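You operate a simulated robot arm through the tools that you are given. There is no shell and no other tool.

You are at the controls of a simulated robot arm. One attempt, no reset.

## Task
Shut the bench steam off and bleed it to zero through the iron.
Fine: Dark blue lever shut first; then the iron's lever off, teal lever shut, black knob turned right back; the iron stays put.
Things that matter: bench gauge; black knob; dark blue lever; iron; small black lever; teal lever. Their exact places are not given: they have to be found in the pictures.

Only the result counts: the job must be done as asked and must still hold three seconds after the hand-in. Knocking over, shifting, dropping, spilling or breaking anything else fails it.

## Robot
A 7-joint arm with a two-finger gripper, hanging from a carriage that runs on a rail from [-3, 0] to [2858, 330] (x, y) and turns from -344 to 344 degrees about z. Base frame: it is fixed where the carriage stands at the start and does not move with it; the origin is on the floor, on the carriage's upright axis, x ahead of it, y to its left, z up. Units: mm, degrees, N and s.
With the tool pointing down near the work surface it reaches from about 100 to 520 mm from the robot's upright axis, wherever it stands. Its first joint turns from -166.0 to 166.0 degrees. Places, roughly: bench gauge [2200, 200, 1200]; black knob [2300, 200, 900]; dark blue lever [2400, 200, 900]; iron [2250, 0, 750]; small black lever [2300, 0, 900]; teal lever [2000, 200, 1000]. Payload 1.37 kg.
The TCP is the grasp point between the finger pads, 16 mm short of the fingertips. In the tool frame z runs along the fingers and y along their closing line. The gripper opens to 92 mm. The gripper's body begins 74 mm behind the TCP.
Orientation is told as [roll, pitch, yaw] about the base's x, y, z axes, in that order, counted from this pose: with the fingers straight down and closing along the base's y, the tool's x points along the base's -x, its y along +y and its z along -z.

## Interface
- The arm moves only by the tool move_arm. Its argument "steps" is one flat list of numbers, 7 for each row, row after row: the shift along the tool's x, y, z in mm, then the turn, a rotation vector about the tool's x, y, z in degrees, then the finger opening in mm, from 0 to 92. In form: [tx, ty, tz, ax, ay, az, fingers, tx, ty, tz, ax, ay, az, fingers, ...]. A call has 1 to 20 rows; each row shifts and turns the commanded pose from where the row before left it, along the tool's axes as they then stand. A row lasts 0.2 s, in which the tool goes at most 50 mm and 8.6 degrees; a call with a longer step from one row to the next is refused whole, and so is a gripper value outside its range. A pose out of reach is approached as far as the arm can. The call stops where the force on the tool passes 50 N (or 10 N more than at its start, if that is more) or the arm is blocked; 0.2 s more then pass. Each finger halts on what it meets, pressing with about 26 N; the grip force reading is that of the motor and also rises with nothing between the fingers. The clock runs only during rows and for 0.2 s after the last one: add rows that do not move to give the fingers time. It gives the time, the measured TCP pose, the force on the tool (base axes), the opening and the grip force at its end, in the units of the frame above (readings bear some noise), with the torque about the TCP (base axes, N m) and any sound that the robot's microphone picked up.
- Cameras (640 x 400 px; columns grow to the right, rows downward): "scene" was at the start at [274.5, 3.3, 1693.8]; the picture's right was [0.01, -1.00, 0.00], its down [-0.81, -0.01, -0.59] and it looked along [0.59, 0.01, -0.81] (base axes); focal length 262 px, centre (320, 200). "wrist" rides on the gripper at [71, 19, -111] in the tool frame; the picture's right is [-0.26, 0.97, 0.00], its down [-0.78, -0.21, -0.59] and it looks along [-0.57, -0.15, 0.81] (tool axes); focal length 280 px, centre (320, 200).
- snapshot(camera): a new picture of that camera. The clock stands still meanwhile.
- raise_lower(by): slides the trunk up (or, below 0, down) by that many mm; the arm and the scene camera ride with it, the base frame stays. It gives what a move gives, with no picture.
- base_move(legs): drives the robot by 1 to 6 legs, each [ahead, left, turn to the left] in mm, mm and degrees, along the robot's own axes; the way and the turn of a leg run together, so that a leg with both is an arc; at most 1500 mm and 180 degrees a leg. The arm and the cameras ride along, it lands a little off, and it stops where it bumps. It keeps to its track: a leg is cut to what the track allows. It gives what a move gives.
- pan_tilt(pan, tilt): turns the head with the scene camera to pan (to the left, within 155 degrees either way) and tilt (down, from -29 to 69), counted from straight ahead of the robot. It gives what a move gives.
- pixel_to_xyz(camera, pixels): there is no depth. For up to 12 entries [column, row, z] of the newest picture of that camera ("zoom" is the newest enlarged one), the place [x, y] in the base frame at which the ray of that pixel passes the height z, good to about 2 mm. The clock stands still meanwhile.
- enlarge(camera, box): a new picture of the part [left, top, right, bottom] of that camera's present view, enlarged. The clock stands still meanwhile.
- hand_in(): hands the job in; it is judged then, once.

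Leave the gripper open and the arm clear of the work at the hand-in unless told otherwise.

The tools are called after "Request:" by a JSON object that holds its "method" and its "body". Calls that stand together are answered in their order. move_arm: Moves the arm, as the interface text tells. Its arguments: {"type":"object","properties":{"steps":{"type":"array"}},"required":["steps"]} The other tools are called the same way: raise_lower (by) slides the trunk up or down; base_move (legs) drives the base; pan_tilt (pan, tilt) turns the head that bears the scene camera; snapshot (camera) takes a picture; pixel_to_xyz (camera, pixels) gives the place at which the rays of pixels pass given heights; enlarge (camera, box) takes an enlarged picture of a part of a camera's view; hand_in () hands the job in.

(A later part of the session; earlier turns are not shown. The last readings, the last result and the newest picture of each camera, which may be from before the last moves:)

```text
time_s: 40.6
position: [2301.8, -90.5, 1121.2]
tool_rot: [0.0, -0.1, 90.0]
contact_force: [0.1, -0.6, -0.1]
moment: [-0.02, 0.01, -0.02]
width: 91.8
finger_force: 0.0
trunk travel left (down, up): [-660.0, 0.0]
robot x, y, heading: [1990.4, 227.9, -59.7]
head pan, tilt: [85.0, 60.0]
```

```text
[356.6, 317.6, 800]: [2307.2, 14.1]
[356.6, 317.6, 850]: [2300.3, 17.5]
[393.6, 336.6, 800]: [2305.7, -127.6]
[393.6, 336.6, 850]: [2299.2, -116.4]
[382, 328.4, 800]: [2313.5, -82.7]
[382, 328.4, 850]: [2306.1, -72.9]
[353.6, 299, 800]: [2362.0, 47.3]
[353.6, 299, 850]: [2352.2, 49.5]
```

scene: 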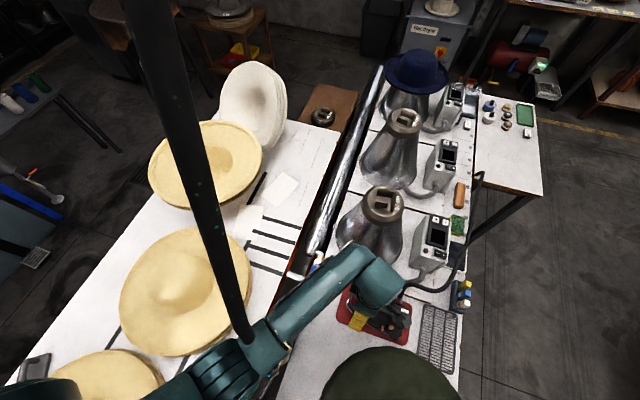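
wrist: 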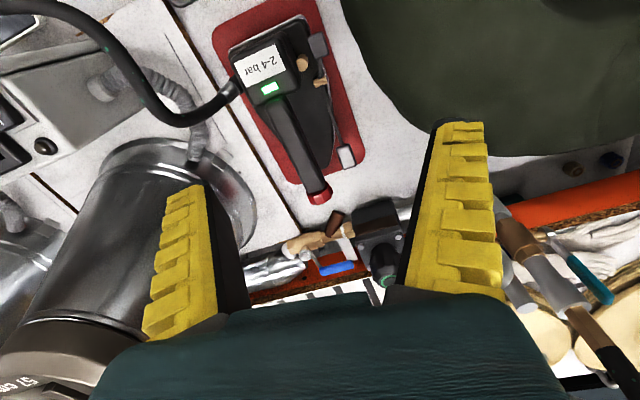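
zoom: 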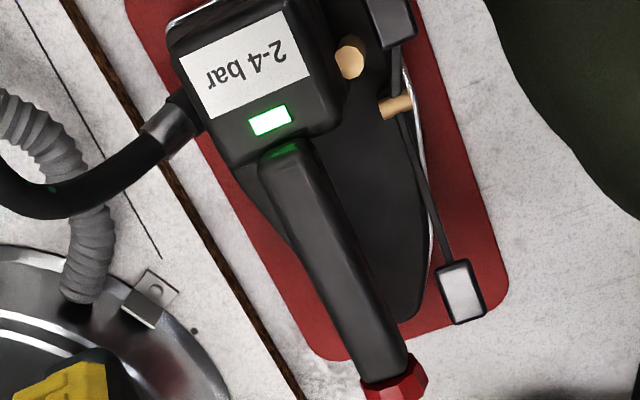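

Toe pad ≈ (2294,19,886) (up), pivot ≈ (2306,-73,847), heel pad ≈ (2297,-116,853): the rocker looks to be in its rest/off position. Handle tip ≈ (2342,52,910). Before working at the lever I need to know how the arm's links pass the hose, so I'll look down at the arm.

Request:
{"method": "pan_tilt", "body": {"pan": 60, "tilt": 69}}

Request:
{"method": "snapshot", "body": {"camera": "scene"}}

Request:
{"method": "pan_tilt", "body": {"pan": 130, "tilt": 60}}

Request:
{"method": "snapshot", "body": {"camera": "scene"}}

```text
time_s: 41.5
position: [2301.6, -89.9, 1121.6]
tool_rot: [0.0, 0.1, 90.0]
contact_force: [0.1, 0.4, -0.2]
moment: [0.0, 0.0, 0.02]
width: 91.8
finger_force: 0.0
trunk travel left (down, up): [-660.0, 0.0]
robot x, y, heading: [1990.3, 228.8, -59.6]
head pan, tilt: [60.0, 68.8]
```

```text
taken
```

scene: 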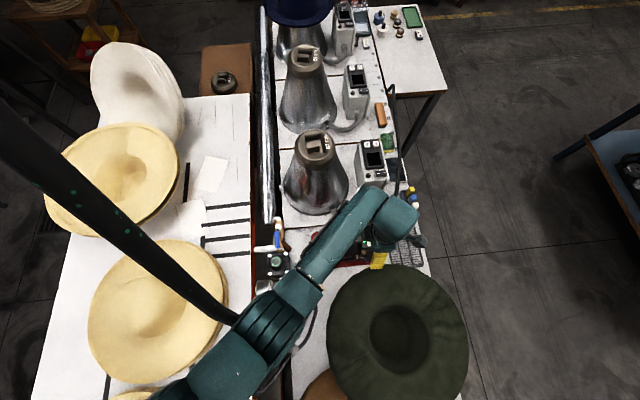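

```text
time_s: 43.0
position: [2301.2, -89.9, 1121.7]
tool_rot: [0.0, 0.1, 89.9]
contact_force: [0.9, -0.2, 0.3]
moment: [0.02, 0.0, -0.01]
width: 91.9
finger_force: 0.1
trunk travel left (down, up): [-660.0, 0.0]
robot x, y, heading: [1987.5, 228.4, -59.6]
head pan, tilt: [130.0, 60.0]
```

```text
taken
```

scene: 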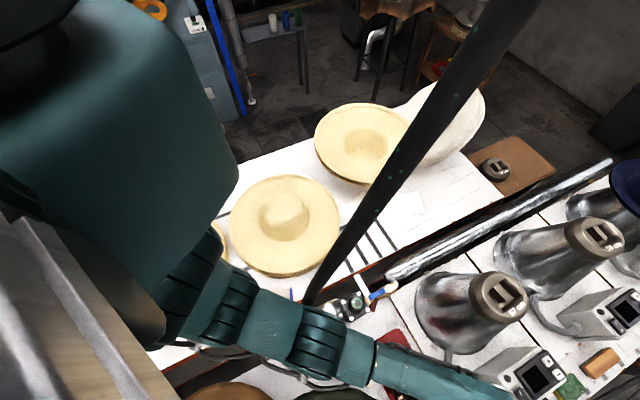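

Looking at the arm: shoulder near (1990,230,1390), elbow near (2122,153,1372), elbow bulging to the left. From the right side the hose would block reaching the blue lever; approaching from the left (over the hat bench) with the left-bulging elbow gives clearance. I'll raise the tool, drive back, turn left, then advance.

Request:
{"method": "move_arm", "body": {"steps": [20, 0, -40, 0, 0, 0, 92, 0, 0, -45, 0, 0, 0, 92, 0, 0, -45, 0, 0, 0, 92, 0, 0, -45, 0, 0, 0, 92, 0, 0, -45, 0, 0, 0, 92]}}

Request:
{"method": "base_move", "body": {"legs": [[-222, -510, 0]]}}

Request:
{"method": "base_move", "body": {"legs": [[0, 0, 110]]}}

```text
time_s: 44.1
position: [2299.1, -109.7, 1338.2]
tool_rot: [0.2, -0.2, 90.1]
contact_force: [0.0, 0.5, -0.5]
moment: [-0.04, -0.05, 0.02]
width: 91.7
finger_force: 0.0
trunk travel left (down, up): [-660.0, 0.0]
robot x, y, heading: [1992.3, 230.5, -59.3]
head pan, tilt: [130.0, 60.0]
```

```text
time_s: 47.3
position: [1745.9, -176.6, 1339.7]
tool_rot: [0.0, 0.1, 89.5]
contact_force: [0.8, -0.7, 0.9]
moment: [-0.04, 0.01, -0.01]
width: 91.8
finger_force: 0.1
trunk travel left (down, up): [-660.0, 0.0]
robot x, y, heading: [1438.2, 168.0, -60.0]
head pan, tilt: [130.0, 60.0]
```

```text
time_s: 52.4
position: [1648.3, 575.3, 1339.5]
tool_rot: [0.0, -0.1, -159.3]
contact_force: [0.0, 0.2, 0.0]
moment: [0.03, -0.03, -0.01]
width: 91.8
finger_force: 0.0
trunk travel left (down, up): [-660.0, 0.0]
robot x, y, heading: [1439.1, 168.9, 51.3]
head pan, tilt: [130.0, 60.0]
```

Now heading 51°, arm over the hat bench side. I'll advance along the track to x≈1950 and look right with the head.

Request:
{"method": "base_move", "body": {"legs": [[365, -361, 0]]}}

Request:
{"method": "pan_tilt", "body": {"pan": -75, "tilt": 60}}

Request:
{"method": "snapshot", "body": {"camera": "scene"}}

Request:
{"method": "snapshot", "body": {"camera": "wrist"}}

```text
time_s: 55.4
position: [2147.9, 635.6, 1339.8]
tool_rot: [0.1, -0.1, -158.8]
contact_force: [0.0, 0.4, 0.0]
moment: [-0.01, -0.01, 0.01]
width: 92.0
finger_force: 0.2
trunk travel left (down, up): [-660.0, 0.0]
robot x, y, heading: [1943.3, 225.0, 51.9]
head pan, tilt: [130.0, 60.0]
```

```text
time_s: 58.4
position: [2146.2, 635.5, 1339.0]
tool_rot: [0.0, 0.1, -158.7]
contact_force: [-0.3, 0.4, -0.4]
moment: [0.0, -0.01, -0.01]
width: 92.0
finger_force: 0.0
trunk travel left (down, up): [-660.0, 0.0]
robot x, y, heading: [1941.4, 227.1, 51.7]
head pan, tilt: [-75.0, 60.0]
```

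```text
taken
```

scene: 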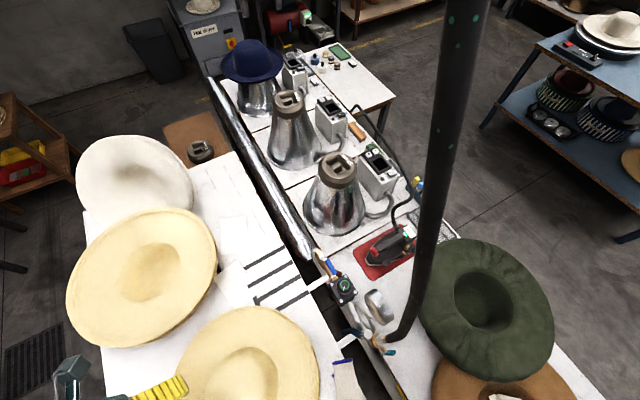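

```text
taken
```

wrist: 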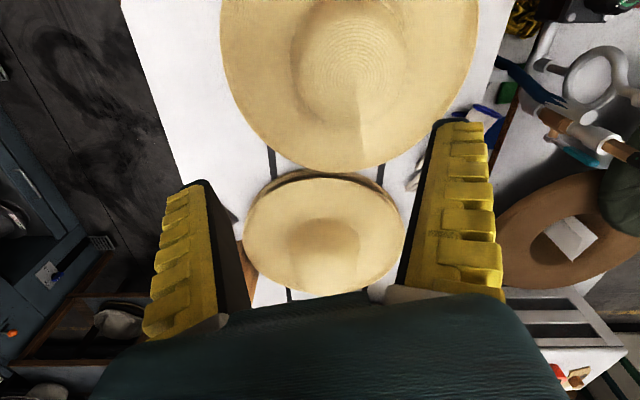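

A very good view of the manifold from the left. Enlarging it and the hose.

Request:
{"method": "enlarge", "body": {"camera": "scene", "box": [290, 230, 430, 370]}}

Request:
{"method": "pixel_to_xyz", "body": {"camera": "scene", "pixels": [[450, 80, 1700], [450, 80, 1500], [437, 180, 1500], [437, 180, 1300], [422, 270, 1300], [422, 270, 1200], [405, 325, 1200], [405, 325, 1100], [394, 338, 1100], [394, 338, 1000]]}}

```text
2.86 times, centred on (360, 300) of scene
```

zoom: 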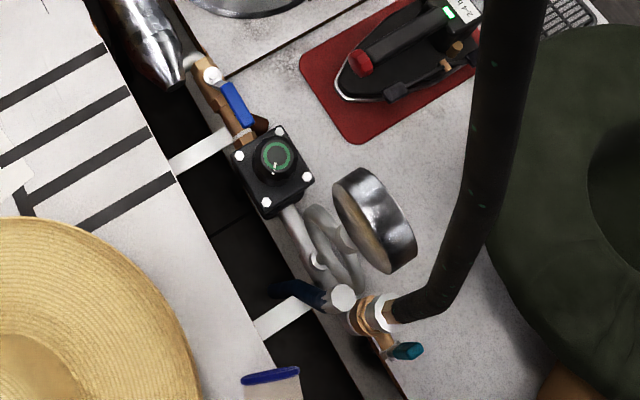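

```text
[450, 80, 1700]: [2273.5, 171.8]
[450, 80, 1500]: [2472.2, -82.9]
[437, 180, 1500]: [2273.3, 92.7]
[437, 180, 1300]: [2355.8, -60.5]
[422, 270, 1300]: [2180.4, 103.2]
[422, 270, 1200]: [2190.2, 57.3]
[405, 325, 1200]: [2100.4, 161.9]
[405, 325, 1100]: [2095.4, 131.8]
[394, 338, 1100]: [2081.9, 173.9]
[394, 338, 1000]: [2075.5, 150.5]
```

Refined hose: (2083,180,1100), (2092,187,1200), (2131,195,1400), (2185,211,1600) — leaning ahead. The left approach clears it. I'll move the tool at height to (2340,330) and align its yaw with the pipe.

Request:
{"method": "move_arm", "body": {"steps": [7.7, 39.3, 0, 0, 0, 0, 92, 7.7, 39.3, 0, 0, 0, 0, 92, 7.7, 39.3, 0, 0, 0, 0, 92, 7.7, 39.3, 0, 0, 0, 0, 92, 7.7, 39.3, 0, 0, 0, 0, 92, 7.7, 39.3, 0, 0, 0, 0, 92, 7.7, 39.3, 0, 0, 0, 0, 92, 7.7, 39.3, 0, 0, 0, 0, 92, 7.7, 39.3, 0, 0, 0, 0, 92, 0, 0, 0, 0, 0, 5.65, 92, 0, 0, 0, 0, 0, 5.65, 92]}}

Request:
{"method": "snapshot", "body": {"camera": "scene"}}

Request:
{"method": "snapshot", "body": {"camera": "wrist"}}

```text
time_s: 60.8
position: [2312.7, 353.5, 1339.4]
tool_rot: [0.0, 0.0, -170.2]
contact_force: [0.5, 0.5, 0.0]
moment: [0.04, -0.01, -0.02]
width: 91.8
finger_force: 0.0
out of reach, approached as far as the arm can: row 9
trunk travel left (down, up): [-660.0, 0.0]
robot x, y, heading: [1943.8, 222.0, 51.8]
head pan, tilt: [-75.0, 60.0]
```

```text
taken
```

scene: 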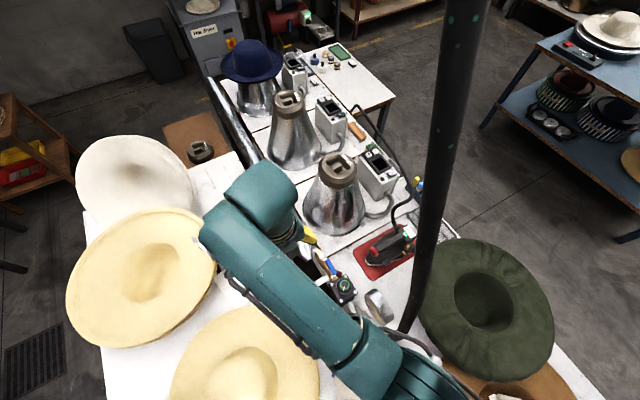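

```text
taken
```

wrist: 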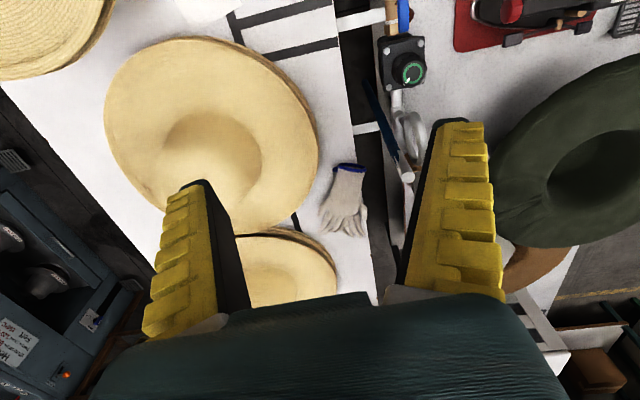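

The elbow is now bulging to the right toward the hose, which is the wrong side. The elbow seems to bulge outward on whichever side of the robot's own front the tool is. So I'll retreat, and re-approach the left side with the base heading turned right (about -40) and the arm swung to the robot's left.

Request:
{"method": "base_move", "body": {"legs": [[-380, 376, 0]]}}

Request:
{"method": "snapshot", "body": {"camera": "scene"}}

```text
time_s: 63.9
position: [1782.6, 290.8, 1339.6]
tool_rot: [0.0, -0.1, -170.3]
contact_force: [0.3, -1.0, 1.0]
moment: [-0.03, -0.02, 0.01]
width: 91.9
finger_force: 0.0
trunk travel left (down, up): [-660.0, 0.0]
robot x, y, heading: [1412.8, 165.7, 51.7]
head pan, tilt: [-75.0, 60.0]
```

```text
taken
```

scene: 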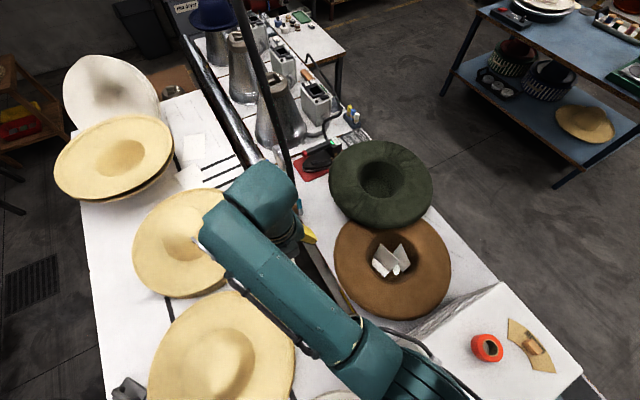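

I'll swing the tool around the robot axis by 90° to the left (arc of radius ~385, turning with it).

Request:
{"method": "move_arm", "body": {"steps": [-8.3, -38.9, 0, 0, 0, -6, 92, -8.3, -38.9, 0, 0, 0, -6, 92, -8.3, -38.9, 0, 0, 0, -6, 92, -8.3, -38.9, 0, 0, 0, -6, 92, -8.3, -38.9, 0, 0, 0, -6, 92, -8.3, -38.9, 0, 0, 0, -6, 92, -8.3, -38.9, 0, 0, 0, -6, 92, -8.3, -38.9, 0, 0, 0, -6, 92, -8.3, -38.9, 0, 0, 0, -6, 92, -8.3, -38.9, 0, 0, 0, -6, 92, -8.3, -38.9, 0, 0, 0, -6, 92, -8.3, -38.9, 0, 0, 0, -6, 92, -8.3, -38.9, 0, 0, 0, -6, 92, -8.3, -38.9, 0, 0, 0, -6, 92, -8.3, -38.9, 0, 0, 0, -6, 92]}}

Request:
{"method": "base_move", "body": {"legs": [[0, 0, -92]]}}

Request:
{"method": "pan_tilt", "body": {"pan": 20, "tilt": 60}}

Request:
{"method": "snapshot", "body": {"camera": "scene"}}

```text
time_s: 67.0
position: [1300.5, 530.4, 1334.4]
tool_rot: [0.2, 0.0, -80.2]
contact_force: [-0.2, 0.3, 0.1]
moment: [0.01, 0.0, 0.02]
width: 92.2
finger_force: 0.1
out of reach, approached as far as the arm can: row 12
trunk travel left (down, up): [-660.0, 0.0]
robot x, y, heading: [1415.7, 164.5, 51.5]
head pan, tilt: [-75.0, 60.0]
```

```text
time_s: 71.3
position: [1783.7, 260.6, 1334.3]
tool_rot: [0.0, 0.0, -172.3]
contact_force: [0.4, 0.0, -0.2]
moment: [-0.01, 0.03, 0.02]
width: 92.0
finger_force: 0.1
trunk travel left (down, up): [-660.0, 0.0]
robot x, y, heading: [1412.8, 165.2, -40.5]
head pan, tilt: [-75.0, 60.0]
```

```text
time_s: 73.1
position: [1784.6, 261.4, 1334.3]
tool_rot: [0.1, 0.0, -172.4]
contact_force: [-0.6, 0.8, 0.3]
moment: [-0.03, -0.03, -0.02]
width: 92.0
finger_force: 0.0
trunk travel left (down, up): [-660.0, 0.0]
robot x, y, heading: [1410.4, 165.3, -40.2]
head pan, tilt: [20.0, 60.0]
```

```text
taken
```

scene: 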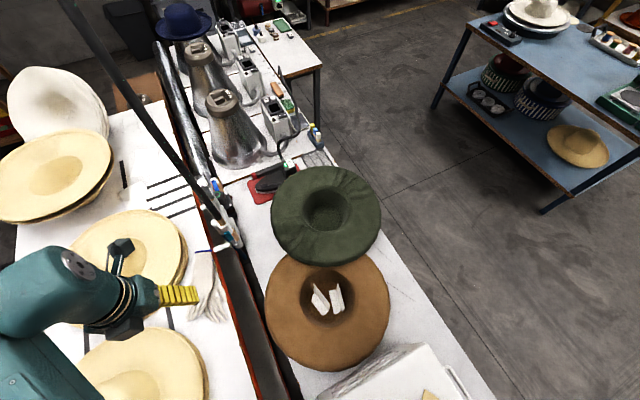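

Let me check the elbow's side by looking left at the arm.

Request:
{"method": "pan_tilt", "body": {"pan": 100, "tilt": 55}}

Request:
{"method": "snapshot", "body": {"camera": "scene"}}

```text
time_s: 74.6
position: [1783.7, 261.9, 1335.3]
tool_rot: [0.0, 0.0, -172.3]
contact_force: [-1.5, 0.1, 0.4]
moment: [0.0, 0.0, -0.03]
width: 92.0
finger_force: 0.1
trunk travel left (down, up): [-660.0, 0.0]
robot x, y, heading: [1413.7, 162.0, -40.4]
head pan, tilt: [100.0, 55.0]
```

```text
taken
```

scene: 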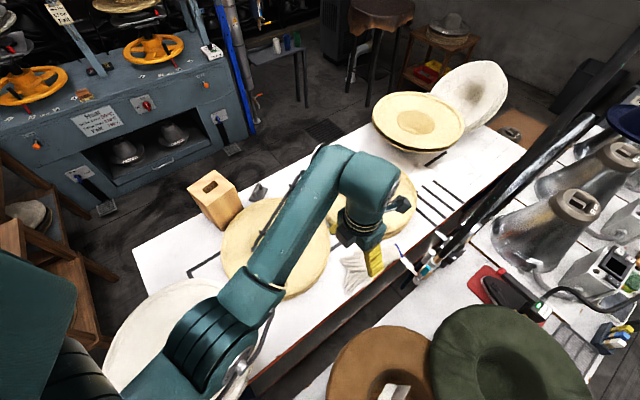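

Elbow bulges left now. Advance along the track to x≈1942 with the arm on the left of the hose.

Request:
{"method": "base_move", "body": {"legs": [[363, 389, 0]]}}

Request:
{"method": "pan_tilt", "body": {"pan": 60, "tilt": 65}}

Request:
{"method": "snapshot", "body": {"camera": "scene"}}

Request:
{"method": "snapshot", "body": {"camera": "wrist"}}

```text
time_s: 77.7
position: [2310.5, 319.2, 1335.1]
tool_rot: [0.0, 0.0, -172.6]
contact_force: [-0.7, 0.3, 1.2]
moment: [0.01, 0.02, 0.01]
width: 91.8
finger_force: 0.1
trunk travel left (down, up): [-660.0, 0.0]
robot x, y, heading: [1940.1, 223.2, -40.8]
head pan, tilt: [100.0, 55.0]
```

```text
time_s: 78.7
position: [2310.4, 320.9, 1334.3]
tool_rot: [0.0, 0.0, -172.5]
contact_force: [0.0, -0.5, 0.7]
moment: [-0.03, 0.01, 0.0]
width: 92.0
finger_force: 0.0
trunk travel left (down, up): [-660.0, 0.0]
robot x, y, heading: [1935.6, 225.0, -40.5]
head pan, tilt: [60.0, 65.0]
```

```text
taken
```

scene: 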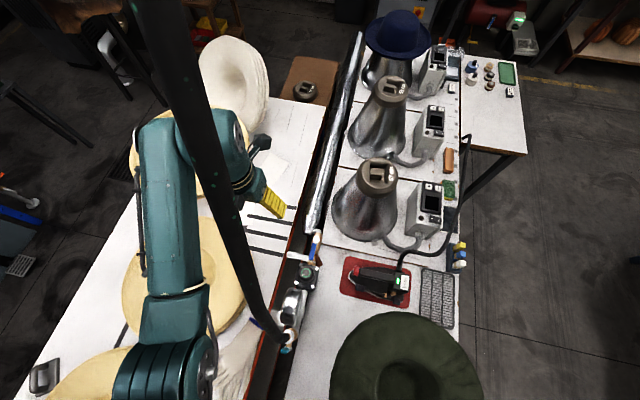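

```text
taken
```

wrist: 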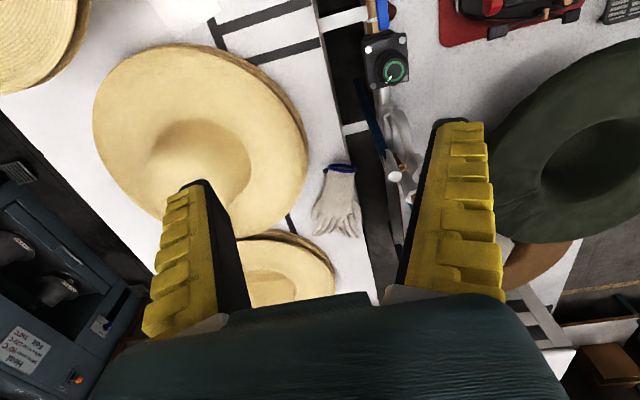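

The arm is well left of the hose. I notice a navy part near (268,325) as well; I'll zoom to identify everything.

Request:
{"method": "enlarge", "body": {"camera": "scene", "box": [240, 225, 350, 365]}}

Request:
{"method": "enlarge", "body": {"camera": "wrist", "box": [330, 0, 450, 200]}}

```text
2.86 times, centred on (295, 295) of scene
```

zoom: 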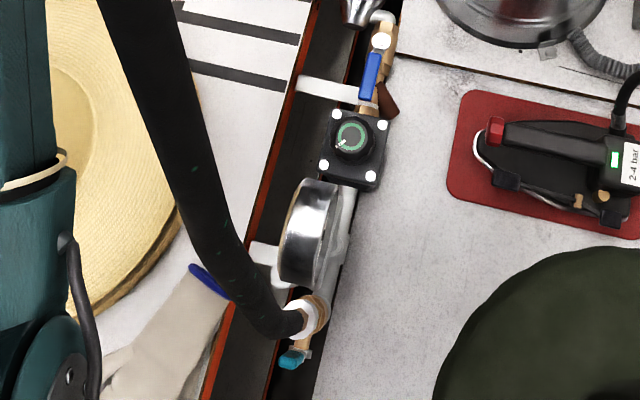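

```text
2.00 times, centred on (390, 100) of wrist
```

zoom: 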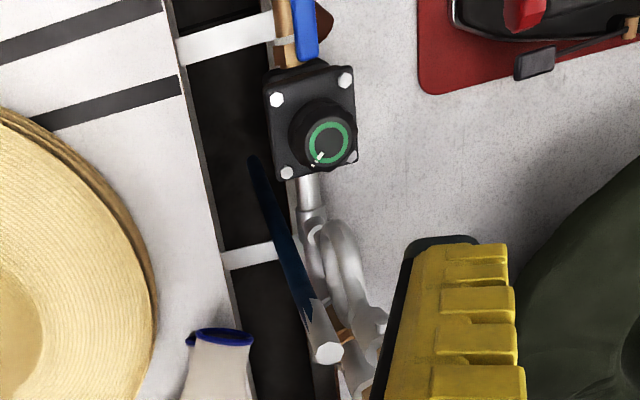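

The navy tube is a vertical drip leg; the blue-gripped handle at x≈2320–2420 is the dark blue lever. Now I'll lower the tool to about (2345,215,1100) above the blue grip.

Request:
{"method": "move_arm", "body": {"steps": [2.9, 15.7, 33.4, 0, 0, 0, 92, 2.9, 15.7, 33.4, 0, 0, 0, 92, 2.9, 15.7, 33.4, 0, 0, 0, 92, 2.9, 15.7, 33.4, 0, 0, 0, 92, 2.9, 15.7, 33.4, 0, 0, 0, 92, 2.9, 15.7, 33.4, 0, 0, 0, 92, 2.9, 15.7, 33.4, 0, 0, 0, 92, 0, 0, 0, 0, 0, 0, 92]}}

Request:
{"method": "snapshot", "body": {"camera": "scene"}}

Request:
{"method": "snapshot", "body": {"camera": "wrist"}}

```text
time_s: 80.5
position: [2339.2, 262.8, 1114.0]
tool_rot: [0.4, 0.2, -173.0]
contact_force: [0.3, -0.1, -0.2]
moment: [-0.04, -0.01, -0.01]
width: 92.1
finger_force: 0.0
out of reach, approached as far as the arm can: row 4, 5, 6, 7
trunk travel left (down, up): [-660.0, 0.0]
robot x, y, heading: [1938.2, 222.1, -40.7]
head pan, tilt: [60.0, 65.0]
```

```text
taken
```

scene: 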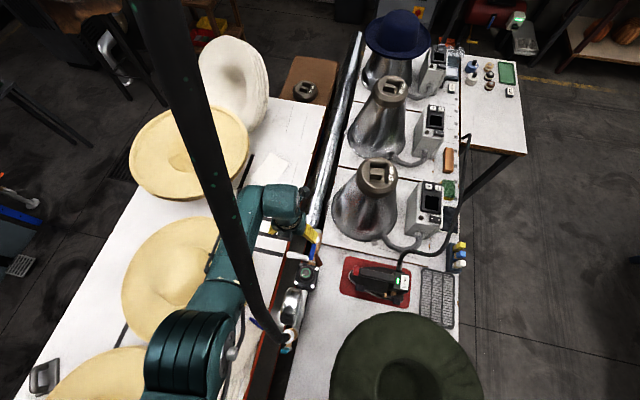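

```text
taken
```

wrist: 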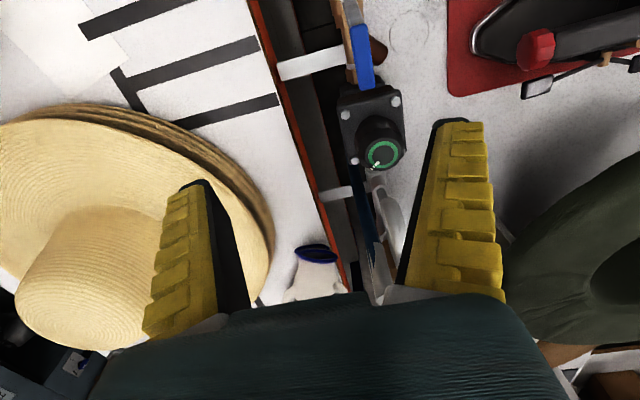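

"Out of reach" here is likely the wrist roll limit (tool yaw -173 relative to a forearm pointing ahead). I'll spin the tool +183° to yaw ≈ +10 so the wrist is in mid-range.

Request:
{"method": "move_arm", "body": {"steps": [0, 0, 0, 0, 0, -8.5, 92, 0, 0, 0, 0, 0, -8.5, 92, 0, 0, 0, 0, 0, -8.5, 92, 0, 0, 0, 0, 0, -8.5, 92, 0, 0, 0, 0, 0, -8.5, 92, 0, 0, 0, 0, 0, -8.5, 92, 0, 0, 0, 0, 0, -8.5, 92, 0, 0, 0, 0, 0, -8.5, 92, 0, 0, 0, 0, 0, -8.5, 92, 0, 0, 0, 0, 0, -8.5, 92, 0, 0, 0, 0, 0, -8.5, 92, 0, 0, 0, 0, 0, -8.5, 92, 0, 0, 0, 0, 0, -8.5, 92, 0, 0, 0, 0, 0, -8.5, 92, 0, 0, 0, 0, 0, -8.5, 92, 0, 0, 0, 0, 0, -8.5, 92, 0, 0, 0, 0, 0, -8.5, 92, 0, 0, 0, 0, 0, -8.5, 92, 0, 0, 0, 0, 0, -8.5, 92, 0, 0, 0, 0, 0, -8.5, 92]}}

Request:
{"method": "snapshot", "body": {"camera": "scene"}}

```text
time_s: 84.7
position: [2169.5, 548.6, 1163.0]
tool_rot: [2.9, 0.1, -122.1]
contact_force: [0.0, 0.1, -0.4]
moment: [0.0, 0.0, -0.02]
width: 91.8
finger_force: 0.1
out of reach, approached as far as the arm can: row 1, 2, 3, 4, 5, 6, 7, 8, 9, 10, 11, 12, 13, 14, 15, 16, 17, 18, 19, 20
trunk travel left (down, up): [-660.0, 0.0]
robot x, y, heading: [1935.5, 224.2, -40.8]
head pan, tilt: [60.0, 65.0]
```

```text
taken
```

scene: 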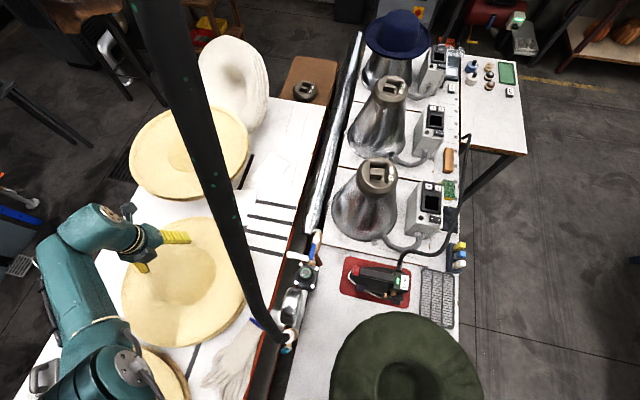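

The wrist was at its limit in that direction, so the arm wandered. I'll check with a null row whether the commanded pose resets to the measured one.

Request:
{"method": "move_arm", "body": {"steps": [0, 0, 0, 0, 0, 0, 92, 0, 0, -10, 0, 0, 0, 92]}}

```text
time_s: 85.3
position: [2168.2, 549.0, 1173.8]
tool_rot: [2.8, 0.1, -122.1]
contact_force: [0.5, -0.2, 0.6]
moment: [0.0, 0.01, -0.01]
width: 91.8
finger_force: 0.1
trunk travel left (down, up): [-660.0, 0.0]
robot x, y, heading: [1938.9, 226.0, -40.6]
head pan, tilt: [60.0, 65.0]
```

The command resets to the achieved pose. I'll correct the small roll and rotate the tool the other way (toward yaw +10 via negative turn), here in the open.

Request:
{"method": "move_arm", "body": {"steps": [0, 0, 0, 2.8, 0, 0, 92, 0, 0, 0, 0, 0, 8.5, 92, 0, 0, 0, 0, 0, 8.5, 92, 0, 0, 0, 0, 0, 8.5, 92, 0, 0, 0, 0, 0, 8.5, 92, 0, 0, 0, 0, 0, 8.5, 92, 0, 0, 0, 0, 0, 8.5, 92, 0, 0, 0, 0, 0, 8.5, 92, 0, 0, 0, 0, 0, 8.5, 92, 0, 0, 0, 0, 0, 8.5, 92, 0, 0, 0, 0, 0, 8.5, 92, 0, 0, 0, 0, 0, 8.5, 92, 0, 0, 0, 0, 0, 8.5, 92, 0, 0, 0, 0, 0, 8.5, 92, 0, 0, 0, 0, 0, 8.5, 92, 0, 0, 0, 0, 0, 8.5, 92, 0, 0, 0, 0, 0, 8.5, 92, 0, 0, 0, 0, 0, 8.5, 92, 0, 0, 0, 0, 0, 8.5, 92]}}

Request:
{"method": "snapshot", "body": {"camera": "scene"}}

```text
time_s: 89.3
position: [2160.6, 556.5, 1167.4]
tool_rot: [-0.1, 0.0, 84.7]
contact_force: [0.1, 0.5, -0.2]
moment: [0.04, 0.02, -0.01]
width: 91.9
finger_force: 0.0
out of reach, approached as far as the arm can: row 1
trunk travel left (down, up): [-660.0, 0.0]
robot x, y, heading: [1940.6, 225.9, -40.7]
head pan, tilt: [60.0, 65.0]
```

```text
taken
```

scene: 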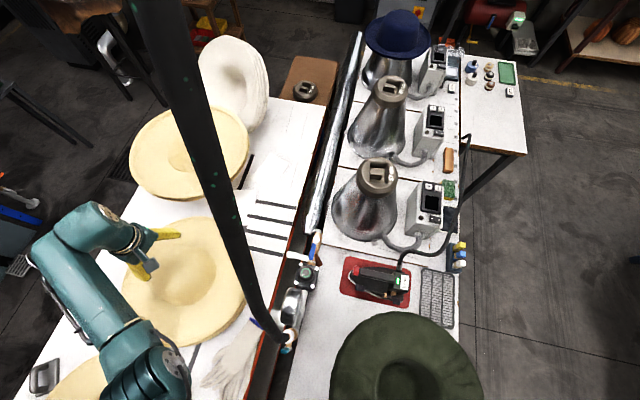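

Wrist is free now (yaw 84.7). I'll move to (2345,300,1120) while turning to yaw 10.

Request:
{"method": "move_arm", "body": {"steps": [26.5, -23.0, 5.2, 0, 0, 8.3, 92, 22.9, -26.6, 5.2, 0, 0, 8.3, 92, 18.8, -29.6, 5.2, 0, 0, 8.3, 92, 14.3, -32.0, 5.2, 0, 0, 8.3, 92, 9.5, -33.7, 5.2, 0, 0, 8.3, 92, 4.6, -34.8, 5.2, 0, 0, 8.3, 92, -0.5, -35.1, 5.2, 0, 0, 8.3, 92, -5.5, -34.7, 5.2, 0, 0, 8.3, 92, -10.6, -33.4, 5.2, 0, 0, 8.3, 92, 0, 0, 0, 0, 0, 0, 92]}}

Request:
{"method": "snapshot", "body": {"camera": "scene"}}

Request:
{"method": "snapshot", "body": {"camera": "wrist"}}

```text
time_s: 91.5
position: [2345.7, 300.5, 1118.8]
tool_rot: [0.1, -0.1, 10.1]
contact_force: [-0.4, -1.2, 0.9]
moment: [0.01, 0.01, 0.03]
width: 91.8
finger_force: 0.2
trunk travel left (down, up): [-660.0, 0.0]
robot x, y, heading: [1936.2, 223.7, -40.5]
head pan, tilt: [60.0, 65.0]
```

```text
taken
```

scene: 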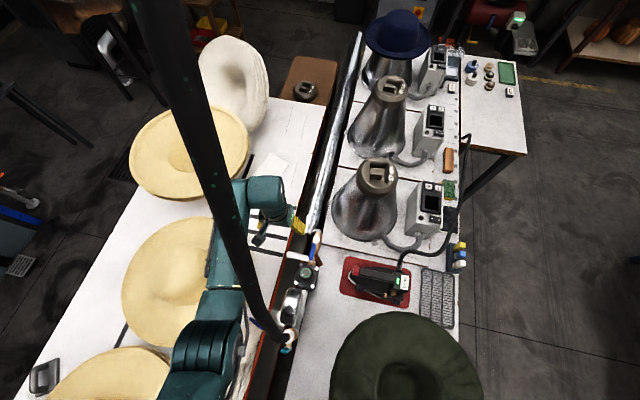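

```text
taken
```

wrist: 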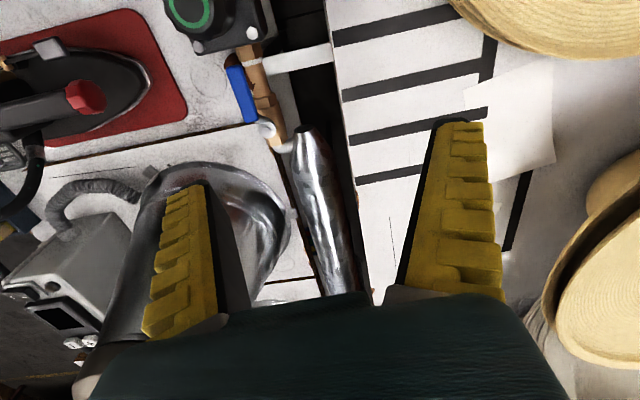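

Now the wrist view shows the lever at (240,95) and nut (265,128). Enlarge for accurate location.

Request:
{"method": "enlarge", "body": {"camera": "wrist", "box": [150, 0, 350, 160]}}

Request:
{"method": "pixel_to_xyz", "body": {"camera": "wrist", "pixels": [[232, 72, 908], [251, 118, 908], [266, 129, 850], [266, 129, 870], [186, 8, 958]]}}

```text
2.50 times, centred on (250, 80) of wrist
```

zoom: 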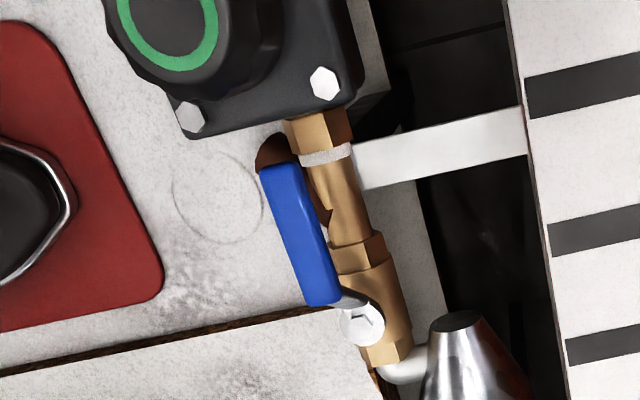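

```text
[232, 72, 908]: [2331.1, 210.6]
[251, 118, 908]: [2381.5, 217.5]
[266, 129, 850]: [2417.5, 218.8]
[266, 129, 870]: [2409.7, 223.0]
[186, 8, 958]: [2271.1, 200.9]
```

Consistent: grip from (2328,210) to (2383,217), z≈908. I'll move above the grip at (2350,213,1000).

Request:
{"method": "move_arm", "body": {"steps": [2.75, -21.7, 29.7, 0, 0, 0, 92, 2.75, -21.7, 29.7, 0, 0, 0, 92, 2.75, -21.7, 29.7, 0, 0, 0, 92, 2.75, -21.7, 29.7, 0, 0, 0, 92, 0, 0, 0, 0, 0, 0, 92]}}

Request:
{"method": "snapshot", "body": {"camera": "scene"}}

Request:
{"method": "snapshot", "body": {"camera": "wrist"}}

```text
time_s: 92.7
position: [2349.0, 213.2, 999.8]
tool_rot: [0.1, -0.2, 10.1]
contact_force: [-0.2, -0.8, 0.0]
moment: [0.02, 0.02, -0.02]
width: 92.0
finger_force: 0.0
trunk travel left (down, up): [-660.0, 0.0]
robot x, y, heading: [1938.3, 222.0, -40.5]
head pan, tilt: [60.0, 65.0]
```

```text
taken
```

scene: 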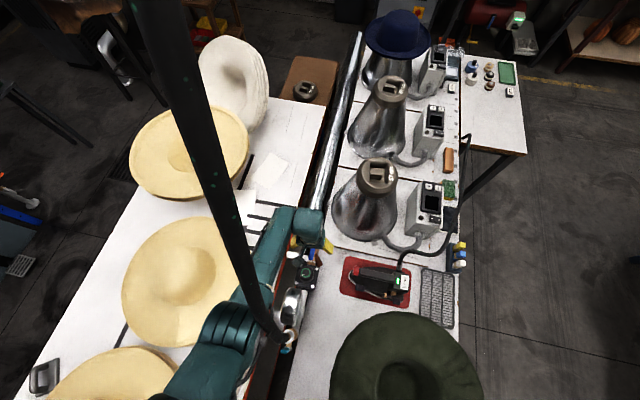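

```text
taken
```

wrist: 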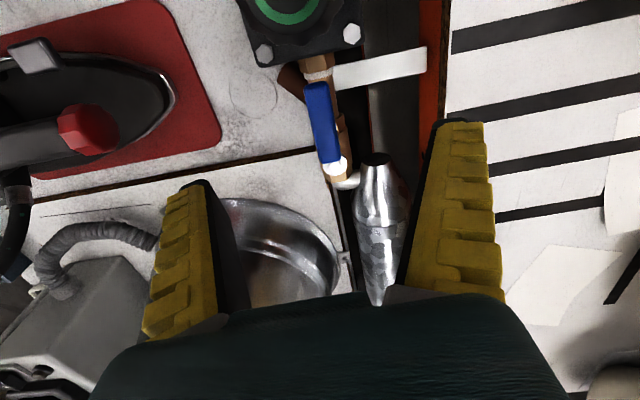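

Aligned above the grip. Descend to TCP z≈912 with the fingers straddling the grip.

Request:
{"method": "move_arm", "body": {"steps": [0, 0, 30, 0, 0, 0, 92, 0, 0, 30, 0, 0, 0, 92, 0, 0, 27, 0, 0, 0, 92, 0, 0, 0, 0, 0, 0, 92]}}

Request:
{"method": "snapshot", "body": {"camera": "wrist"}}

Request:
{"method": "enlarge", "body": {"camera": "scene", "box": [240, 200, 360, 350]}}

```text
time_s: 93.7
position: [2335.6, 213.2, 938.9]
tool_rot: [0.0, 0.0, 10.2]
contact_force: [-0.6, -0.1, -0.9]
moment: [0.02, -0.03, -0.02]
width: 92.0
finger_force: 0.0
out of reach, approached as far as the arm can: row 2, 3
trunk travel left (down, up): [-660.0, 0.0]
robot x, y, heading: [1936.4, 220.6, -40.6]
head pan, tilt: [60.0, 65.0]
```

```text
taken
```

wrist: 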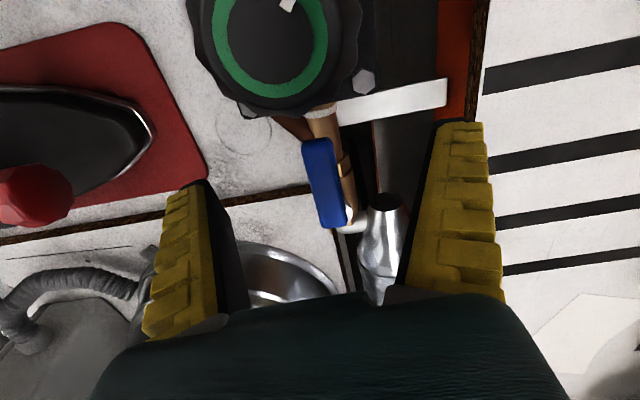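

```text
2.67 times, centred on (300, 275) of scene
```

zoom: 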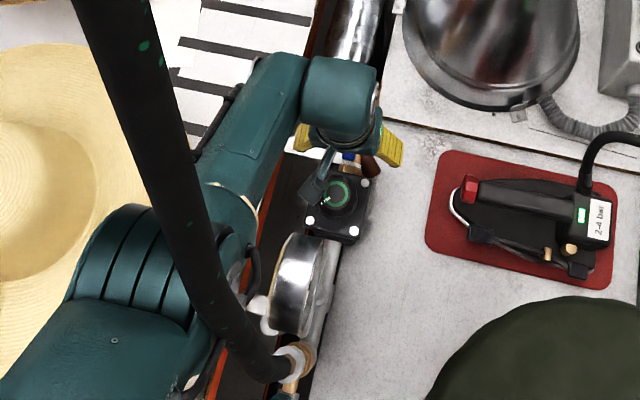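

The arm is at full stretch at z≈939. I'll raise the tool back to z≈1000 at x≈2350, then lower the trunk by ~88 mm so the fingers straddle the grip.

Request:
{"method": "move_arm", "body": {"steps": [-7.1, -1.2, -30.5, 0, 0, 0, 92, -7.1, -1.2, -30.5, 0, 0, 0, 92, 0, 0, 0, 0, 0, 0, 92]}}

Request:
{"method": "raise_lower", "body": {"by": -88}}

Request:
{"method": "snapshot", "body": {"camera": "wrist"}}

Request:
{"method": "snapshot", "body": {"camera": "scene"}}

```text
time_s: 94.5
position: [2351.2, 212.8, 998.4]
tool_rot: [0.1, -0.1, 10.1]
contact_force: [-0.4, 0.1, 0.5]
moment: [0.0, -0.03, -0.04]
width: 92.0
finger_force: 0.1
trunk travel left (down, up): [-660.0, 0.0]
robot x, y, heading: [1933.9, 220.6, -40.9]
head pan, tilt: [60.0, 65.0]
```

```text
time_s: 95.8
position: [2350.1, 213.2, 910.3]
tool_rot: [-0.1, 0.1, 10.1]
contact_force: [0.9, -0.5, 0.0]
moment: [0.0, -0.01, -0.01]
width: 91.9
finger_force: 0.1
trunk travel left (down, up): [-572.0, 88.0]
robot x, y, heading: [1939.1, 218.8, -40.9]
head pan, tilt: [60.0, 65.0]
```

```text
taken
```

wrist: 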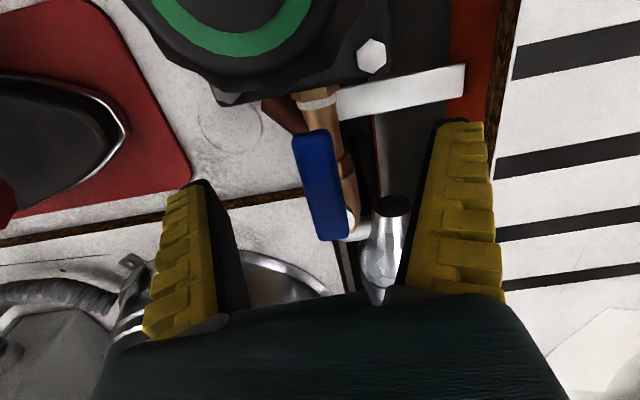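

```text
taken
```

scene: 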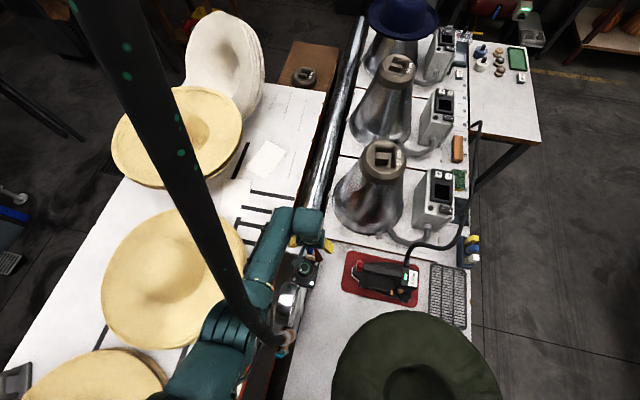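

TCP is at (2350,213,910), the blue grip is between the open fingers. Partially close the fingers to 36 mm to straddle closely and check.

Request:
{"method": "move_arm", "body": {"steps": [0, 0, 0, 0, 0, 0, 60, 0, 0, 0, 0, 0, 0, 36, 0, 0, 0, 0, 0, 0, 36, 0, 0, 0, 0, 0, 0, 36]}}

Request:
{"method": "snapshot", "body": {"camera": "wrist"}}

```text
time_s: 96.8
position: [2350.4, 213.6, 910.8]
tool_rot: [0.2, 0.0, 10.2]
contact_force: [-0.7, 1.0, -0.3]
moment: [0.01, 0.01, -0.01]
width: 39.4
finger_force: 2.3
trunk travel left (down, up): [-572.0, 88.0]
robot x, y, heading: [1933.4, 223.6, -40.5]
head pan, tilt: [60.0, 65.0]
```

```text
taken
```

wrist: 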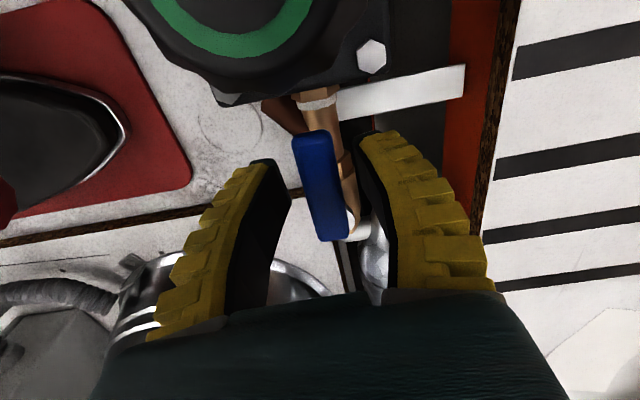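

The grip is between the fingers. Test: push toward +y (clockwise seen from above) in small steps, watching the force.

Request:
{"method": "move_arm", "body": {"steps": [0, 6, 0, 0, 0, 0, 36, 0, 6, 0, 0, 0, 0, 36, 0, 5, 0, 0, 0, 0, 36, 0, 4, 0, 0, 0, 0, 36, 0, 4, 0, 0, 0, 0, 36]}}

Request:
{"method": "snapshot", "body": {"camera": "wrist"}}

```text
time_s: 98.0
position: [2346.4, 232.4, 911.8]
tool_rot: [-0.2, 0.0, 10.1]
contact_force: [-1.5, -20.5, 9.0]
moment: [-0.42, -0.13, -0.31]
width: 52.8
finger_force: 12.5
trunk travel left (down, up): [-572.0, 88.0]
robot x, y, heading: [1942.1, 221.9, -40.5]
head pan, tilt: [60.0, 65.0]
```

```text
taken
```

wrist: 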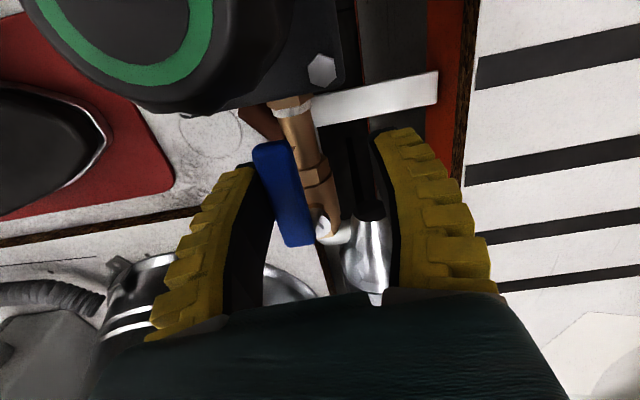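

With ~20 N toward +y the lever didn't turn (the finger just got pushed open). Now test the other way, toward -y, with the other finger.

Request:
{"method": "move_arm", "body": {"steps": [0, -10, 0, 0, 0, 0, 36, 0, -10, 0, 0, 0, 0, 36, 0, -5, 0, 0, 0, 0, 36, 0, -6, 0, 0, 0, 0, 36, 0, -6, 0, 0, 0, 0, 36, 0, -5, 0, 0, 0, 0, 36, 0, -4, 0, 0, 0, 0, 36]}}

Request:
{"method": "snapshot", "body": {"camera": "wrist"}}

```text
time_s: 99.6
position: [2350.4, 201.9, 908.7]
tool_rot: [0.4, 0.1, 10.4]
contact_force: [0.6, 2.0, 0.1]
moment: [-0.01, 0.0, -0.01]
width: 40.2
finger_force: 2.6
trunk travel left (down, up): [-572.0, 88.0]
robot x, y, heading: [1939.4, 219.5, -40.4]
head pan, tilt: [60.0, 65.0]
```

```text
taken
```

wrist: 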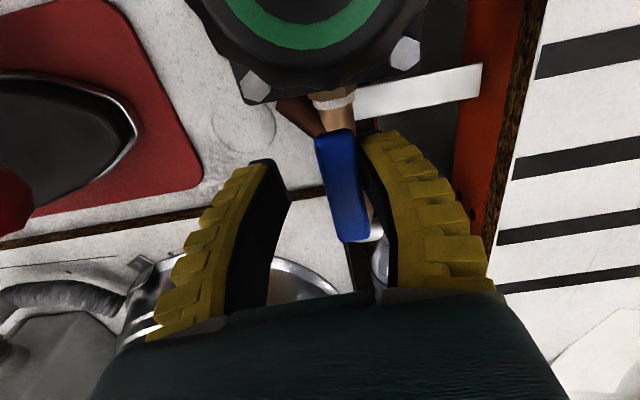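

The +y finger is just about to touch the grip. Continue pushing toward -y.

Request:
{"method": "move_arm", "body": {"steps": [0, -5, 0, 0, 0, 0, 36, 0, -5, 0, 0, 0, 0, 36, 0, -5, 0, 0, 0, 0, 36]}}

Request:
{"method": "snapshot", "body": {"camera": "wrist"}}

```text
time_s: 100.4
position: [2348.5, 198.6, 905.3]
tool_rot: [0.8, 0.4, 10.6]
contact_force: [-0.7, 0.7, 0.3]
moment: [0.0, -0.02, 0.02]
width: 39.8
finger_force: 3.0
trunk travel left (down, up): [-572.0, 88.0]
robot x, y, heading: [1935.9, 223.6, -40.6]
head pan, tilt: [60.0, 65.0]
```

```text
taken
```

wrist: 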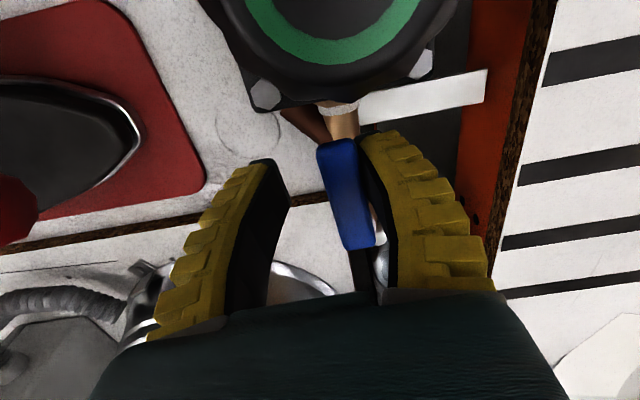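

The tool moved only 3 mm out of 15 and no tool force: something else may be blocking the arm (hose/gauge?). Look at the scene.

Request:
{"method": "snapshot", "body": {"camera": "scene"}}

Request:
{"method": "enlarge", "body": {"camera": "scene", "box": [150, 190, 350, 400]}}

```text
taken
```

scene: 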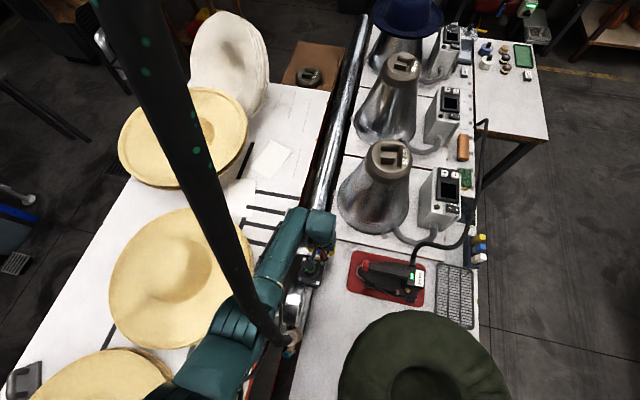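

```text
1.90 times, centred on (250, 295) of scene
```

zoom: 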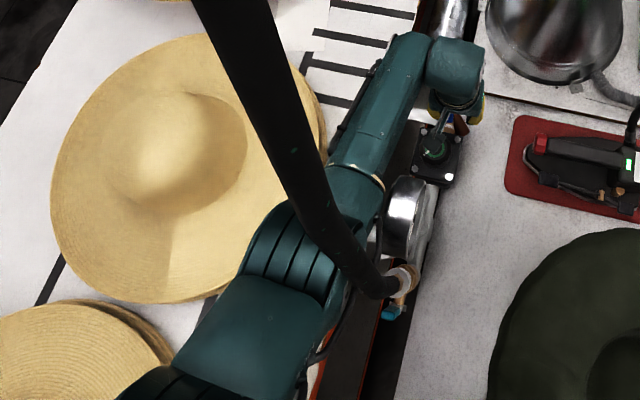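

The elbow (≈(2116,255,1230)) appears to touch the hose. I'll back off: open the fingers, raise the trunk, and shift the tool left.

Request:
{"method": "move_arm", "body": {"steps": [0, 4, 0, 0, 0, 0, 60, 0, 4, 0, 0, 0, 0, 80, 0, 0, 0, 0, 0, 0, 80]}}

Request:
{"method": "raise_lower", "body": {"by": 88}}

Request:
{"method": "snapshot", "body": {"camera": "scene"}}

```text
time_s: 101.2
position: [2349.5, 201.3, 907.2]
tool_rot: [0.6, 0.3, 10.3]
contact_force: [0.3, -0.6, 0.2]
moment: [0.01, -0.02, 0.03]
width: 81.3
finger_force: 1.0
trunk travel left (down, up): [-572.0, 88.0]
robot x, y, heading: [1937.2, 229.4, -40.7]
head pan, tilt: [60.0, 65.0]
```

```text
time_s: 102.4
position: [2356.3, 186.3, 997.5]
tool_rot: [0.1, 0.0, 10.2]
contact_force: [0.2, 0.5, 0.0]
moment: [-0.01, -0.02, -0.02]
width: 81.2
finger_force: 0.9
trunk travel left (down, up): [-660.0, 0.0]
robot x, y, heading: [1938.8, 225.2, -40.8]
head pan, tilt: [60.0, 65.0]
```

```text
taken
```

scene: 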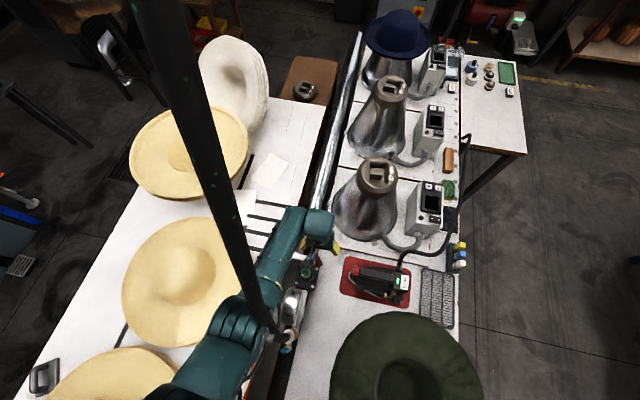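

The arm sprang back free, and the view matches the earlier one. Move the tool left to y≈300, then inch the base forward 33 mm along the track.

Request:
{"method": "move_arm", "body": {"steps": [0, 38, -8, 0, 0, 0, 80, 0, 38, -8, 0, 0, 0, 80, 0, 38, -8, 0, 0, 0, 80, 0, 0, 0, 0, 0, 0, 80]}}

Request:
{"method": "base_move", "body": {"legs": [[22, 24, 0]]}}

Request:
{"method": "snapshot", "body": {"camera": "scene"}}

Request:
{"method": "enlarge", "body": {"camera": "scene", "box": [250, 220, 350, 340]}}

```text
time_s: 103.4
position: [2336.4, 297.7, 1020.7]
tool_rot: [0.1, -0.1, 10.1]
contact_force: [-0.4, -0.4, -0.3]
moment: [0.02, 0.04, -0.01]
width: 81.5
finger_force: 0.8
trunk travel left (down, up): [-660.0, 0.0]
robot x, y, heading: [1937.0, 220.4, -40.5]
head pan, tilt: [60.0, 65.0]
```

```text
time_s: 104.2
position: [2368.6, 302.4, 1022.0]
tool_rot: [0.1, 0.0, 10.2]
contact_force: [0.1, -0.6, 0.2]
moment: [0.0, 0.02, 0.03]
width: 81.3
finger_force: 0.4
trunk travel left (down, up): [-660.0, 0.0]
robot x, y, heading: [1970.5, 227.4, -40.8]
head pan, tilt: [60.0, 65.0]
```

```text
taken
```

scene: 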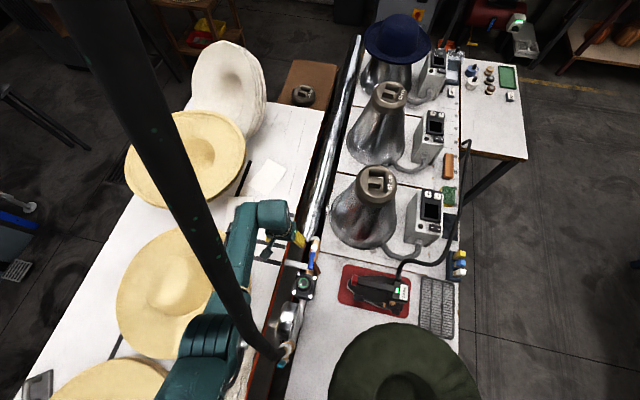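

```text
3.33 times, centred on (300, 280) of scene
```

zoom: 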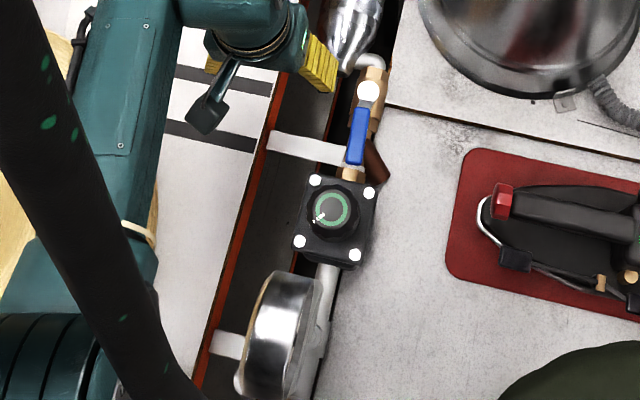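

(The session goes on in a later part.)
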